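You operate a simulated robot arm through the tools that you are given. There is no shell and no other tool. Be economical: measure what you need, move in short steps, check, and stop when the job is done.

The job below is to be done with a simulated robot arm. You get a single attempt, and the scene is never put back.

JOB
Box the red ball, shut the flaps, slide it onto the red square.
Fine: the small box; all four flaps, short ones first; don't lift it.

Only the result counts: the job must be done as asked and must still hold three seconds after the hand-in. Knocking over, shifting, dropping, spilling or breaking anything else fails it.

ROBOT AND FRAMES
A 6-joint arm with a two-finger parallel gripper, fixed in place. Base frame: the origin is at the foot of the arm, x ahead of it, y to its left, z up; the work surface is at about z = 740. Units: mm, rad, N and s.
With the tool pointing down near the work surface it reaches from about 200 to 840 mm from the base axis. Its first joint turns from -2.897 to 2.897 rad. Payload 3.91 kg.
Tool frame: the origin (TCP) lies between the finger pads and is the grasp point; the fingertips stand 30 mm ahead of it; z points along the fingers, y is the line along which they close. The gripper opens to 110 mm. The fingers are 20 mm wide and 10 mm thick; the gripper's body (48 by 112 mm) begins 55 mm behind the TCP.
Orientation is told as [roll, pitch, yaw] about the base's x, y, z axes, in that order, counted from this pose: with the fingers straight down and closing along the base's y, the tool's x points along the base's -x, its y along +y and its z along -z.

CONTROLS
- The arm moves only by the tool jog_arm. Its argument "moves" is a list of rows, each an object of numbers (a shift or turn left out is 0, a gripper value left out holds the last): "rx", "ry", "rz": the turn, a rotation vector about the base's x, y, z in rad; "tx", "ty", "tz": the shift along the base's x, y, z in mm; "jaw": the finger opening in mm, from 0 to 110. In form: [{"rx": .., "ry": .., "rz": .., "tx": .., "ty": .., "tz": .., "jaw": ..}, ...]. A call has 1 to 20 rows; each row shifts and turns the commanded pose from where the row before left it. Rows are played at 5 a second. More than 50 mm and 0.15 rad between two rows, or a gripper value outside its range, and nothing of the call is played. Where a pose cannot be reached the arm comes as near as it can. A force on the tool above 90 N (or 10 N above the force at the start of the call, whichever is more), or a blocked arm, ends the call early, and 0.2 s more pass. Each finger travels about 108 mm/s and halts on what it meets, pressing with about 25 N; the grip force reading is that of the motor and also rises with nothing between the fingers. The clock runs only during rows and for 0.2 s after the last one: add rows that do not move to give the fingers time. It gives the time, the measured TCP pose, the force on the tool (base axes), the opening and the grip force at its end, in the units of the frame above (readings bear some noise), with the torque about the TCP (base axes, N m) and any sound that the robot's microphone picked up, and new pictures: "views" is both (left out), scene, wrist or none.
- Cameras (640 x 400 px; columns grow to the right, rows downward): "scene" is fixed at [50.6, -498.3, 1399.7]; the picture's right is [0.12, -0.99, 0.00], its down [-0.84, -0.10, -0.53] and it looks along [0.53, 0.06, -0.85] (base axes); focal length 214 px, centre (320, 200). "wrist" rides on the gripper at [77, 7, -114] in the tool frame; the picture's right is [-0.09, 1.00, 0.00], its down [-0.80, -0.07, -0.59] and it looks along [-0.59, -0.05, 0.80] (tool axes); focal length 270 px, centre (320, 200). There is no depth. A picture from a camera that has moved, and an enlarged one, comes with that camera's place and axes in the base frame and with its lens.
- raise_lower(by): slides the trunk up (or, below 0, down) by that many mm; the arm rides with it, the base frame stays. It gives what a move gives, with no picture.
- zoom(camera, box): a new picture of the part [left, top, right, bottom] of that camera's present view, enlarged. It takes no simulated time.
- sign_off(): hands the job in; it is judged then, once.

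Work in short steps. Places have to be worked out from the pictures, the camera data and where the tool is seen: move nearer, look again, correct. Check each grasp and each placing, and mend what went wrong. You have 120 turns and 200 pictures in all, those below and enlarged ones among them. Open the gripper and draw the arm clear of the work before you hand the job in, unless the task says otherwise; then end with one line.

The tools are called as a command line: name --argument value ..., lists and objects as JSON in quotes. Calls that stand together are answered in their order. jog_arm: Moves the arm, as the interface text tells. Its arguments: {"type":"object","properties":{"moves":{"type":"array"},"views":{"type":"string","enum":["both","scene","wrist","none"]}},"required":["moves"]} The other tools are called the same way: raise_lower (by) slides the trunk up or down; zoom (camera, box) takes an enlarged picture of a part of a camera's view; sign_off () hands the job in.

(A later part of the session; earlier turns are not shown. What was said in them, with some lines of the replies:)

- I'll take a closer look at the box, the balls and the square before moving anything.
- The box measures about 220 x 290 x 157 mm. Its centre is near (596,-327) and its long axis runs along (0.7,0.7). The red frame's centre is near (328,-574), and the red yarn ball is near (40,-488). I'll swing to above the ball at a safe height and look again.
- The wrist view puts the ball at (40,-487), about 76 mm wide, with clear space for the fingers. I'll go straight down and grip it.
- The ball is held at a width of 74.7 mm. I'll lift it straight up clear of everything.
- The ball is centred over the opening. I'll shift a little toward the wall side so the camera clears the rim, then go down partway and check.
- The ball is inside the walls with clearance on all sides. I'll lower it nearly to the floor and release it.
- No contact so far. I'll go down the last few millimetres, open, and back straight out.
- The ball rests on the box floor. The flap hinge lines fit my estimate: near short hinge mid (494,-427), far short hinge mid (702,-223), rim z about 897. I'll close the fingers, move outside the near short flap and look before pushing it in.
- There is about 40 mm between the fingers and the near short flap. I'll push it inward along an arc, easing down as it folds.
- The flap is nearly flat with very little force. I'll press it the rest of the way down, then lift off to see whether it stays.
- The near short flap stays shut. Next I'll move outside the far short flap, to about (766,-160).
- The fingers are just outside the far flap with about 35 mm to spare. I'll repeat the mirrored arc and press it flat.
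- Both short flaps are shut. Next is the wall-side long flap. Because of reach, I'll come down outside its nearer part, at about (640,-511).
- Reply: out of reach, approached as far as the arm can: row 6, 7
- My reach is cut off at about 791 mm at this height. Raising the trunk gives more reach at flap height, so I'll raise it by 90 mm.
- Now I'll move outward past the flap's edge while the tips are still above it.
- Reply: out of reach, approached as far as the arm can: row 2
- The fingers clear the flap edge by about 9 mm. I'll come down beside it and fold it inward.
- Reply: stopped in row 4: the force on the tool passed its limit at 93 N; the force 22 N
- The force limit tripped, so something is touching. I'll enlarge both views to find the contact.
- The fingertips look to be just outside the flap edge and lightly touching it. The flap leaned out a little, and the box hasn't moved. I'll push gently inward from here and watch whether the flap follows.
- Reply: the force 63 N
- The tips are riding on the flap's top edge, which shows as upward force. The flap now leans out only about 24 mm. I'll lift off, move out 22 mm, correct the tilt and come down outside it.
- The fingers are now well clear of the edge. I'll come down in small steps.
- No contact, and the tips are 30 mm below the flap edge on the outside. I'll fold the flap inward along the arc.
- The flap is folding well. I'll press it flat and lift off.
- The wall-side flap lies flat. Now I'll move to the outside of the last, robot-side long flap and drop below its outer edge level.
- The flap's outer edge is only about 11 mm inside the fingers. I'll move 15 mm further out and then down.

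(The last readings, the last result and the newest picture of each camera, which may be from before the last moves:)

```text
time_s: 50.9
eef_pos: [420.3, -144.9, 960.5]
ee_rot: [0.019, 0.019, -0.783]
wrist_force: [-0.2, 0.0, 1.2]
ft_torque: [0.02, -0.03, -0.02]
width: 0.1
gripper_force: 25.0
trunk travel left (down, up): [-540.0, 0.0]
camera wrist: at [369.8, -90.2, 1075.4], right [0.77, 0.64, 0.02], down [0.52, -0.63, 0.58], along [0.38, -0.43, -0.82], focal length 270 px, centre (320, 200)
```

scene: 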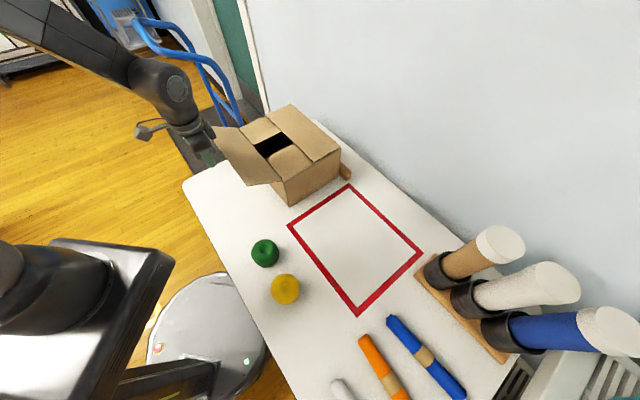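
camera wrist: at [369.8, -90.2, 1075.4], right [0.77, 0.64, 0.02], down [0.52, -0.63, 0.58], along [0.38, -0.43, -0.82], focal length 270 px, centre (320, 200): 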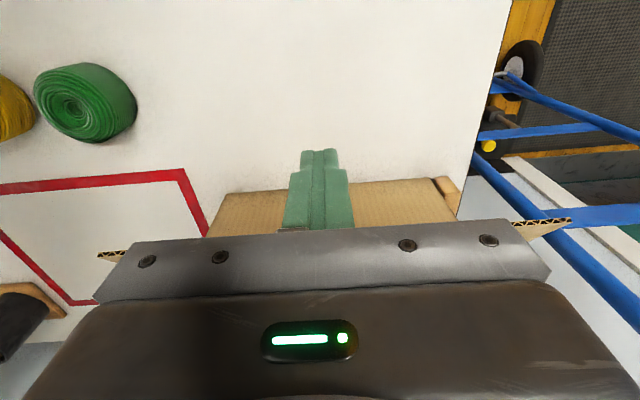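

Its edge is about 29 mm inside the fingers. I'll push in and up along the hinge arc to raise the flap to about vertical.

jog_arm --moves '[{"tx": 14, "ty": -14.3}, {"tx": 10.5, "ty": -10.7}, {"tx": 7, "ty": -7.1, "tz": 10}, {"tx": 8.4, "ty": -8.6, "tz": 10}, {"tx": 9.8, "ty": -10, "tz": 10}, {"tx": 11.2, "ty": -11.4, "tz": 8}, {}]'

```text
time_s: 52.5
eef_pos: [481.6, -208.5, 998.3]
ee_rot: [0.019, 0.018, -0.784]
wrist_force: [-3.3, 3.6, 10.0]
ft_torque: [-0.11, 0.02, -0.03]
width: 0.1
gripper_force: 25.0
trunk travel left (down, up): [-540.0, 0.0]
camera wrist: at [430.1, -152.6, 1114.4], right [0.77, 0.64, 0.02], down [0.52, -0.63, 0.58], along [0.38, -0.43, -0.81], focal length 270 px, centre (320, 200)
```

scene: 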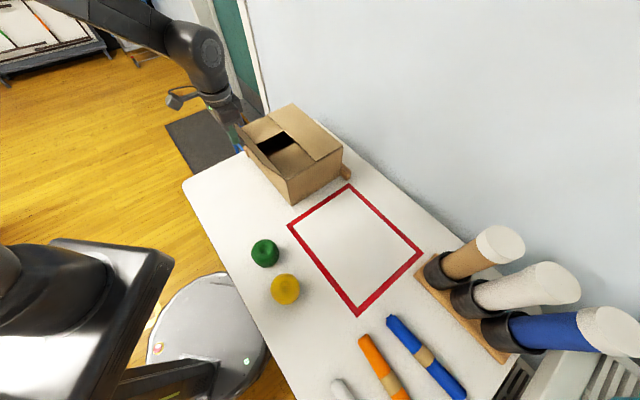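
wrist: 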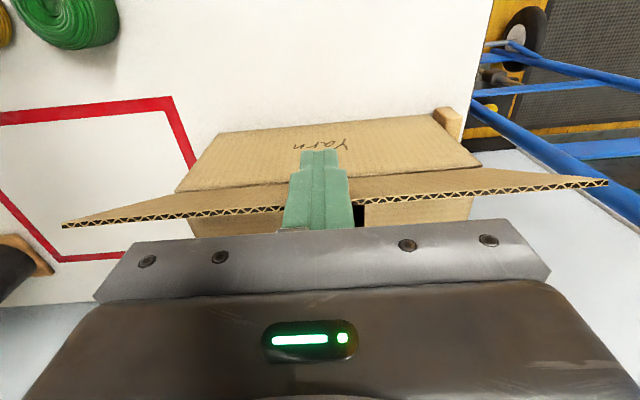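

The flap stands at about 66°, and the box hasn't moved (its rim corner is still at about (418,-347)). I'll continue over the top and fold it down.

jog_arm --moves '[{"tx": 11.2, "ty": -11.4, "tz": 3}, {"tx": 14, "ty": -14.3, "tz": 2}, {"tx": 14, "ty": -14.3}, {"tx": 10.5, "ty": -10.7, "tz": -4}, {"tx": 10.5, "ty": -10.7, "tz": -8}, {"tx": 8.4, "ty": -8.6, "tz": -10}, {"tx": 7, "ty": -7.1, "tz": -10}, {"tx": 5.6, "ty": -5.7, "tz": -12}, {"tx": 3.5, "ty": -3.6, "tz": -12}, {}]'

```text
time_s: 54.7
eef_pos: [567.9, -295.5, 948.4]
ee_rot: [0.018, 0.018, -0.784]
wrist_force: [-0.4, 0.2, -0.2]
ft_torque: [-0.02, -0.02, 0.02]
width: 0.1
gripper_force: 25.3
trunk travel left (down, up): [-540.0, 0.0]
camera wrist: at [516.9, -239.3, 1063.1], right [0.77, 0.64, 0.02], down [0.52, -0.63, 0.58], along [0.38, -0.43, -0.82], focal length 270 px, centre (320, 200)
```

scene: 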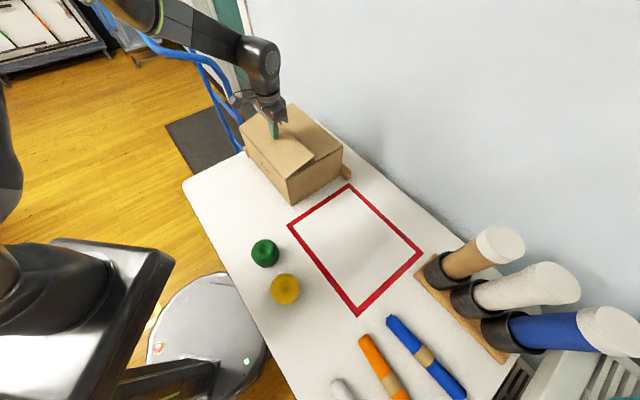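
wrist: 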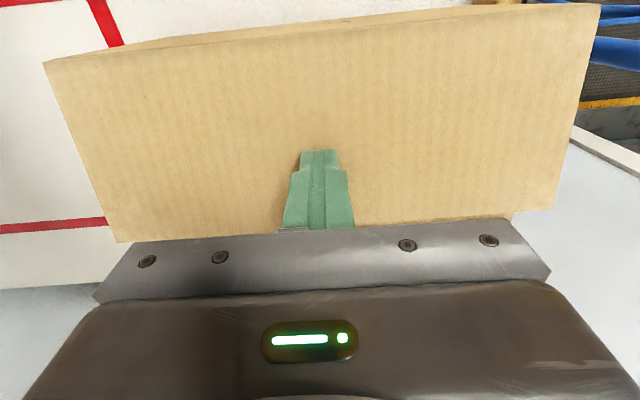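

Now I'll press the last flap down flat and lift off to inspect it.

jog_arm --moves '[{"tz": -7}, {"tz": -5}, {"tz": -4}, {"tz": -2}, {}]' --views "none"

jog_arm --moves '[{"tz": 20}, {"tz": 40}, {"tz": 40}, {"tz": 40}, {"tz": 40}, {}]'

zoom --camera "scene" --box '[200, 70, 380, 220]'

```text
time_s: 55.9
eef_pos: [568.0, -294.4, 929.8]
ee_rot: [0.018, 0.019, -0.783]
wrist_force: [0.1, -1.0, 1.3]
ft_torque: [-0.02, 0.02, 0.01]
width: 0.0
gripper_force: 24.8
trunk travel left (down, up): [-540.0, 0.0]
```

```text
time_s: 57.3
eef_pos: [566.1, -295.3, 1108.6]
ee_rot: [0.019, 0.02, -0.784]
wrist_force: [0.4, 0.0, 0.6]
ft_torque: [0.0, -0.03, 0.01]
width: 0.1
gripper_force: 25.5
trunk travel left (down, up): [-540.0, 0.0]
camera wrist: at [516.0, -239.8, 1224.8], right [0.77, 0.64, 0.02], down [0.52, -0.63, 0.58], along [0.38, -0.43, -0.82], focal length 270 px, centre (320, 200)
```

scene: 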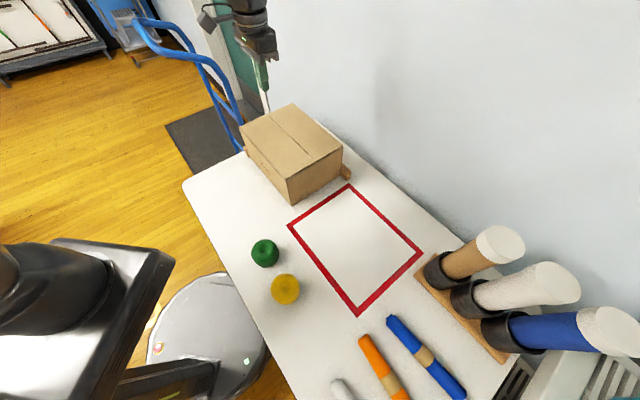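
wrist: 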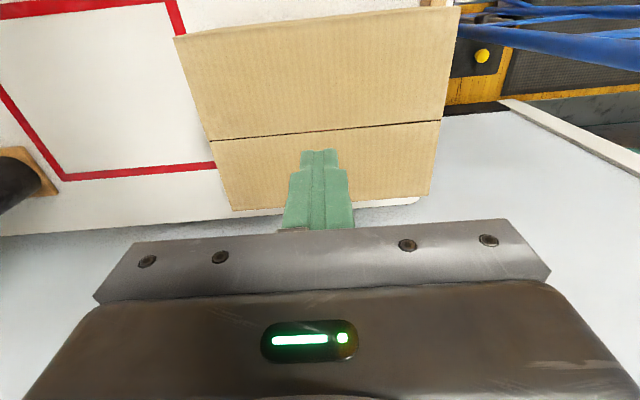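

```text
2.67 times, centred on (290, 145) of scene
camera zoom: at [50.6, -498.3, 1399.7], right [0.12, -0.99, 0.0], down [-0.84, -0.1, -0.53], along [0.53, 0.06, -0.85], focal length 572 px, centre (400, 347)
```

zoom: 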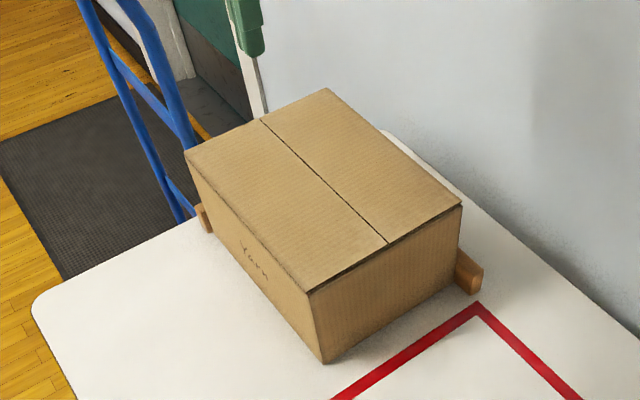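

All four flaps are shut and flat. The box centre is about (600,-332) and the frame centre about (326,-573), already parallel. That means a slide of about (-274,-241). I'll turn the open gripper so both fingers will bear on the far short face, and move behind the box.

jog_arm --moves '[{"rx": -0.0276}, {"tx": 14, "ty": 7.5, "rz": 0.13, "jaw": 108}, {"tx": 14, "ty": 7.5, "rz": 0.13}, {"tx": 14, "ty": 7.5, "rz": 0.13}, {"tx": 14, "ty": 7.5, "rz": 0.13}, {"tx": 14, "ty": 7.5, "rz": 0.13}, {"tx": 14, "ty": 7.5, "rz": 0.13}, {"tx": 14, "ty": 7.5, "rz": 0.13}, {"tx": 14, "ty": 7.5, "rz": 0.13}, {"tx": 14, "ty": 7.5, "rz": 0.13}, {"tx": 14, "ty": 7.5, "rz": 0.13}, {"tx": 14, "ty": 7.5, "rz": 0.13}, {"tx": 14, "ty": 7.5, "rz": 0.132}, {}]'

```text
time_s: 60.3
eef_pos: [734.4, -205.4, 1109.6]
ee_rot: [-0.002, -0.002, 0.78]
wrist_force: [-1.6, 0.2, 1.0]
ft_torque: [-0.02, 0.01, 0.0]
width: 108.0
gripper_force: 0.0
trunk travel left (down, up): [-540.0, 0.0]
camera wrist: at [673.7, -254.6, 1222.8], right [-0.64, 0.77, 0.0], down [0.62, 0.51, 0.6], along [0.46, 0.38, -0.8], focal length 270 px, centre (320, 200)
```

scene: 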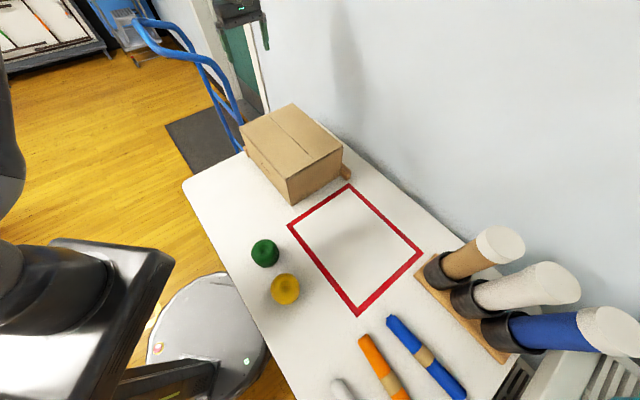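
wrist: 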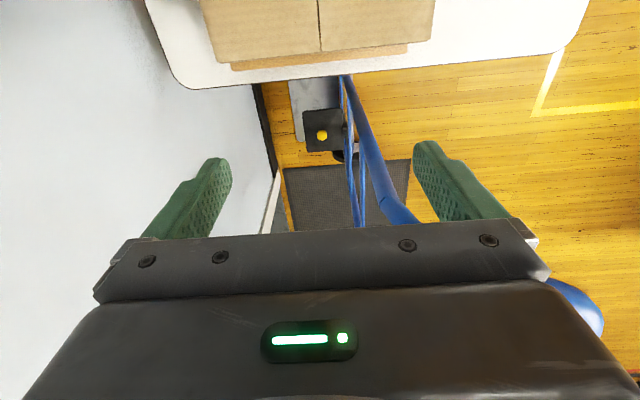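

The open fingers are centred behind the far face with about 26 mm to spare. I'll lower them to z 858, which puts the tips at 828 on the rear wall with the palm above the lid.

jog_arm --moves '[{"tz": -40}, {"tz": -40}, {"tz": -40}, {"tz": -40}, {"tz": -40}, {"tz": -30}, {"tz": -21}, {}]'

```text
time_s: 62.1
eef_pos: [733.8, -203.6, 858.2]
ee_rot: [-0.001, -0.002, 0.779]
wrist_force: [0.6, 0.4, 1.3]
ft_torque: [-0.05, -0.02, -0.02]
width: 108.0
gripper_force: 0.0
trunk travel left (down, up): [-540.0, 0.0]
camera wrist: at [673.7, -254.3, 973.1], right [-0.64, 0.77, 0.0], down [0.62, 0.51, 0.6], along [0.46, 0.38, -0.8], focal length 270 px, centre (320, 200)
```

scene: 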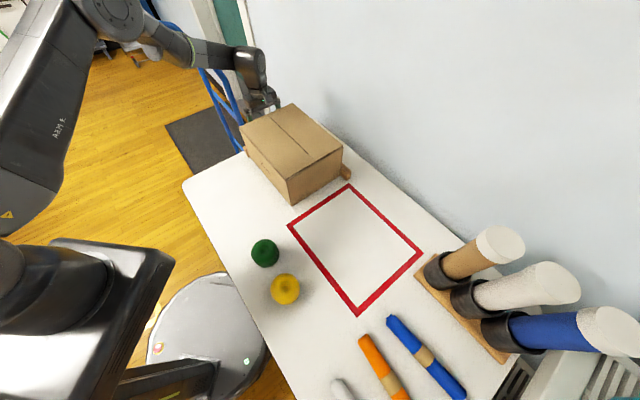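
wrist: 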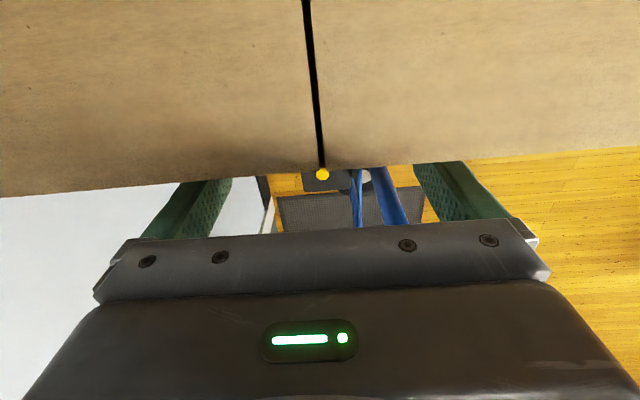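

The palm clears the lid and the tips are behind the rear wall. I'll ease into contact and push a first short stretch to see how the box tracks.

jog_arm --moves '[{"tx": -9.2, "ty": -9.1}, {"tx": -9.2, "ty": -9.1}, {"tx": -6, "ty": -5.5}, {"tx": -9, "ty": -8}, {"tx": -11.3, "ty": -9.9}, {"tx": -11.3, "ty": -9.9}, {"tx": -11.3, "ty": -9.9}, {"tx": -7.5, "ty": -6.6}, {}]'

```text
time_s: 64.1
eef_pos: [659.7, -271.5, 859.4]
ee_rot: [-0.001, -0.002, 0.779]
wrist_force: [0.0, 0.0, -0.3]
ft_torque: [0.0, 0.03, -0.03]
width: 108.1
gripper_force: 0.1
trunk travel left (down, up): [-540.0, 0.0]
camera wrist: at [600.0, -322.2, 972.0], right [-0.64, 0.77, 0.0], down [0.62, 0.51, 0.6], along [0.46, 0.38, -0.8], focal length 270 px, centre (320, 200)
```

scene: 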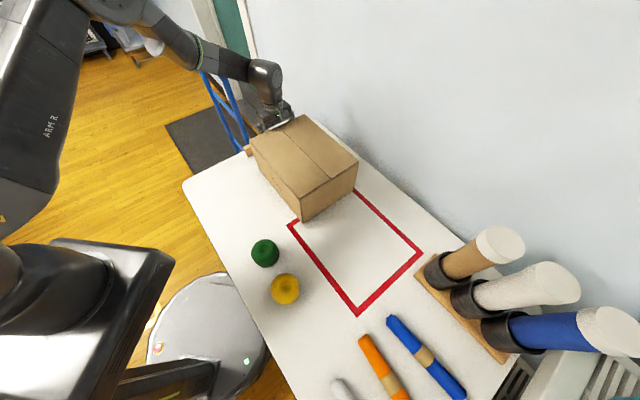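
wrist: 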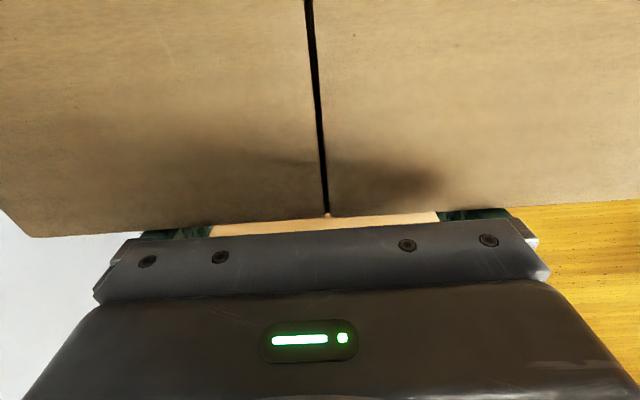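

The box tracks straight. I'll continue most of the remaining slide along the same line.

jog_arm --moves '[{"tx": -7, "ty": -6.2}, {"tx": -11.6, "ty": -10.2}, {"tx": -11.6, "ty": -10.2}, {"tx": -11.6, "ty": -10.2}, {"tx": -11.6, "ty": -10.2}, {"tx": -11.6, "ty": -10.2}, {"tx": -11.6, "ty": -10.2}, {"tx": -11.6, "ty": -10.2}, {"tx": -11.6, "ty": -10.2}, {"tx": -11.6, "ty": -10.2}, {"tx": -11.6, "ty": -10.2}, {"tx": -11.6, "ty": -10.2}, {"tx": -11.6, "ty": -10.2}, {"tx": -11.6, "ty": -10.2}, {"tx": -11.6, "ty": -10.2}, {"tx": -11.6, "ty": -10.2}, {"tx": -7, "ty": -6.2}, {"tx": -4, "ty": -3.5}, {}]'

zoom --camera "scene" --box '[230, 130, 440, 330]'

```text
time_s: 68.1
eef_pos: [469.2, -443.1, 857.7]
ee_rot: [-0.001, -0.002, 0.777]
wrist_force: [-0.3, 1.3, 0.7]
ft_torque: [-0.02, 0.01, 0.04]
width: 107.8
gripper_force: 0.2
trunk travel left (down, up): [-540.0, 0.0]
camera wrist: at [407.3, -491.8, 971.5], right [-0.64, 0.77, 0.0], down [0.62, 0.51, 0.6], along [0.46, 0.38, -0.8], focal length 270 px, centre (320, 200)
```

scene: 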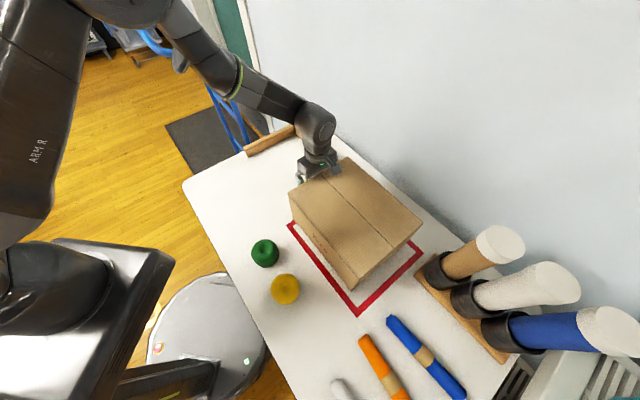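
wrist: 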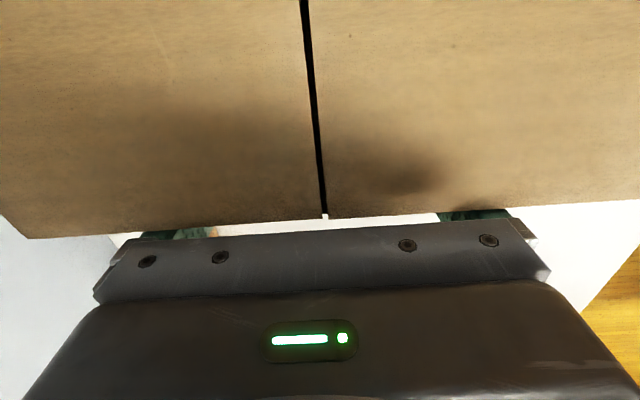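

```text
2.00 times, centred on (335, 230) of scene
camera zoom: at [50.6, -498.3, 1399.7], right [0.12, -0.99, 0.0], down [-0.84, -0.1, -0.53], along [0.53, 0.06, -0.85], focal length 429 px, centre (290, 140)
```

zoom: 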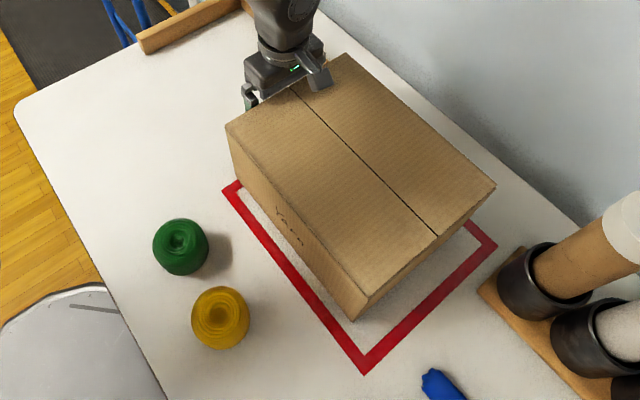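

The box is parallel to the frame and well placed sideways, with about 36 mm left to go lengthwise. I'll finish slowly.

jog_arm --moves '[{"tx": -4, "ty": -3.6}, {"tx": -6, "ty": -5.3}, {"tx": -6, "ty": -5.3}, {"tx": -5, "ty": -4.4}, {"tx": -4, "ty": -3.5}, {"tx": -2, "ty": -1.8}, {}]' --views "none"

zoom --camera "scene" --box '[230, 130, 440, 330]'

```text
time_s: 69.7
eef_pos: [441.0, -464.7, 858.0]
ee_rot: [-0.002, -0.002, 0.78]
wrist_force: [1.3, 0.7, 0.7]
ft_torque: [-0.04, 0.02, 0.04]
width: 108.4
gripper_force: 0.1
trunk travel left (down, up): [-540.0, 0.0]
```

```text
2.00 times, centred on (335, 230) of scene
camera zoom: at [50.6, -498.3, 1399.7], right [0.12, -0.99, 0.0], down [-0.84, -0.1, -0.53], along [0.53, 0.06, -0.85], focal length 429 px, centre (290, 140)
```

zoom: 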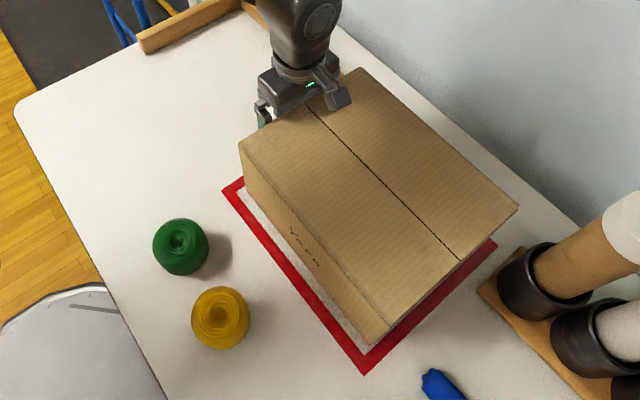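

The box is now inside the frame. I'll back the fingers off the rear wall, rise clear and check the final placement.

jog_arm --moves '[{"tx": 10, "ty": 10}, {"tx": 18, "ty": 18}, {"tz": 40}, {"tz": 40}, {"tz": 40}, {"tz": 40}, {"tz": 40}, {"tx": 20, "ty": 35}, {"tx": 20, "ty": 35}, {"tx": 20, "ty": 35}, {"tx": 20, "ty": 35}, {}]'

zoom --camera "scene" --box '[270, 150, 440, 330]'

```text
time_s: 72.3
eef_pos: [548.1, -297.2, 1059.5]
ee_rot: [-0.001, -0.002, 0.778]
wrist_force: [0.2, 0.6, 0.6]
ft_torque: [0.04, 0.02, 0.02]
width: 108.0
gripper_force: 0.0
trunk travel left (down, up): [-540.0, 0.0]
camera wrist: at [487.1, -347.5, 1172.5], right [-0.64, 0.77, 0.0], down [0.62, 0.51, 0.6], along [0.46, 0.38, -0.8], focal length 270 px, centre (320, 200)
```

scene: 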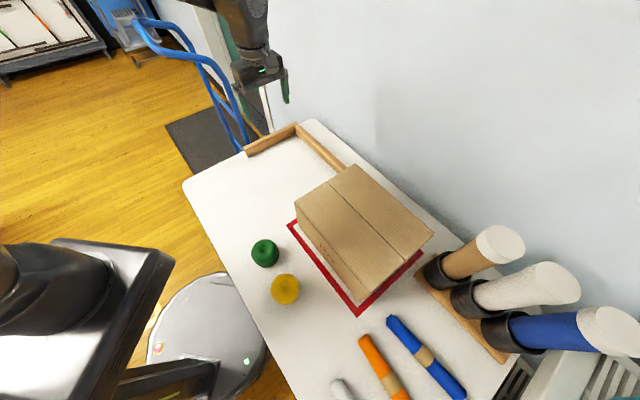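
wrist: 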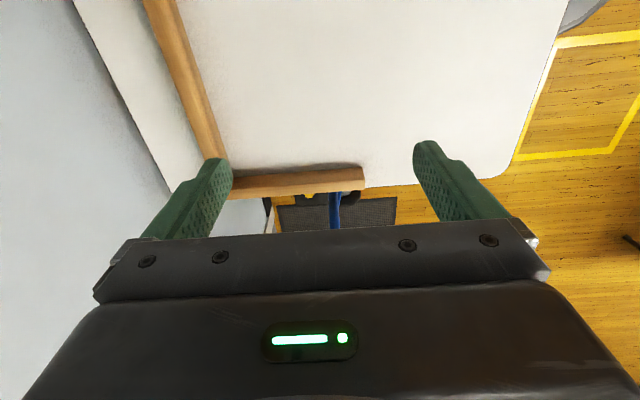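

```text
2.22 times, centred on (355, 240) of scene
camera zoom: at [50.6, -498.3, 1399.7], right [0.12, -0.99, 0.0], down [-0.84, -0.1, -0.53], along [0.53, 0.06, -0.85], focal length 477 px, centre (242, 111)
```

zoom: 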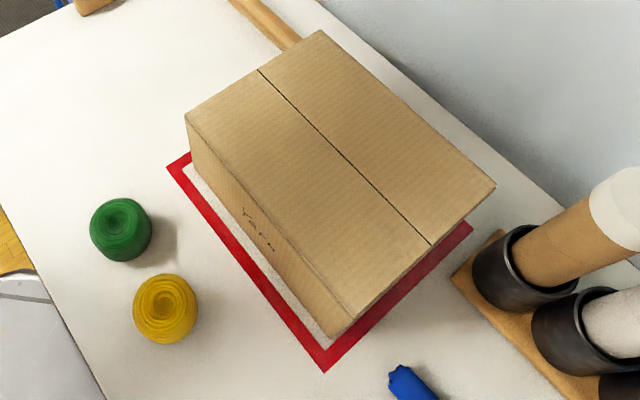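

The L-shaped wooden stop is undisturbed. The front edge looks close to the line, so I'll enlarge that corner.

zoom --camera "scene" --box '[325, 240, 435, 325]'

zoom --camera "scene" --box '[280, 190, 360, 250]'

```text
4.71 times, centred on (380, 282) of scene
camera zoom: at [50.6, -498.3, 1399.7], right [0.12, -0.99, 0.0], down [-0.84, -0.1, -0.53], along [0.53, 0.06, -0.85], focal length 1009 px, centre (38, -188)
```

zoom: 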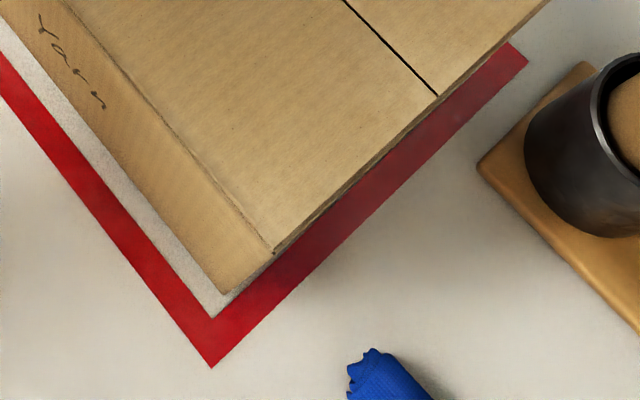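

```text
6.67 times, centred on (320, 220) of scene
camera zoom: at [50.6, -498.3, 1399.7], right [0.12, -0.99, 0.0], down [-0.84, -0.1, -0.53], along [0.53, 0.06, -0.85], focal length 1430 px, centre (320, 67)
```

zoom: 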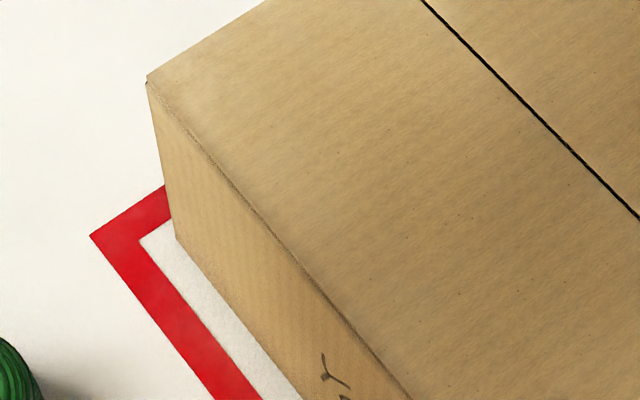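

The box sits fully inside the frame's inner edge: about 5 mm clear in front, 13 mm behind, and 14 mm or more at the sides. The flaps are flat, nothing else has moved, and the open gripper is clear, so I'm handing it in.

sign_off

```text
The job is handed in.
```

The red ball is in the small box, all four flaps are shut (short ones first), and the box was slid, never lifted, to sit wholly inside the red square.
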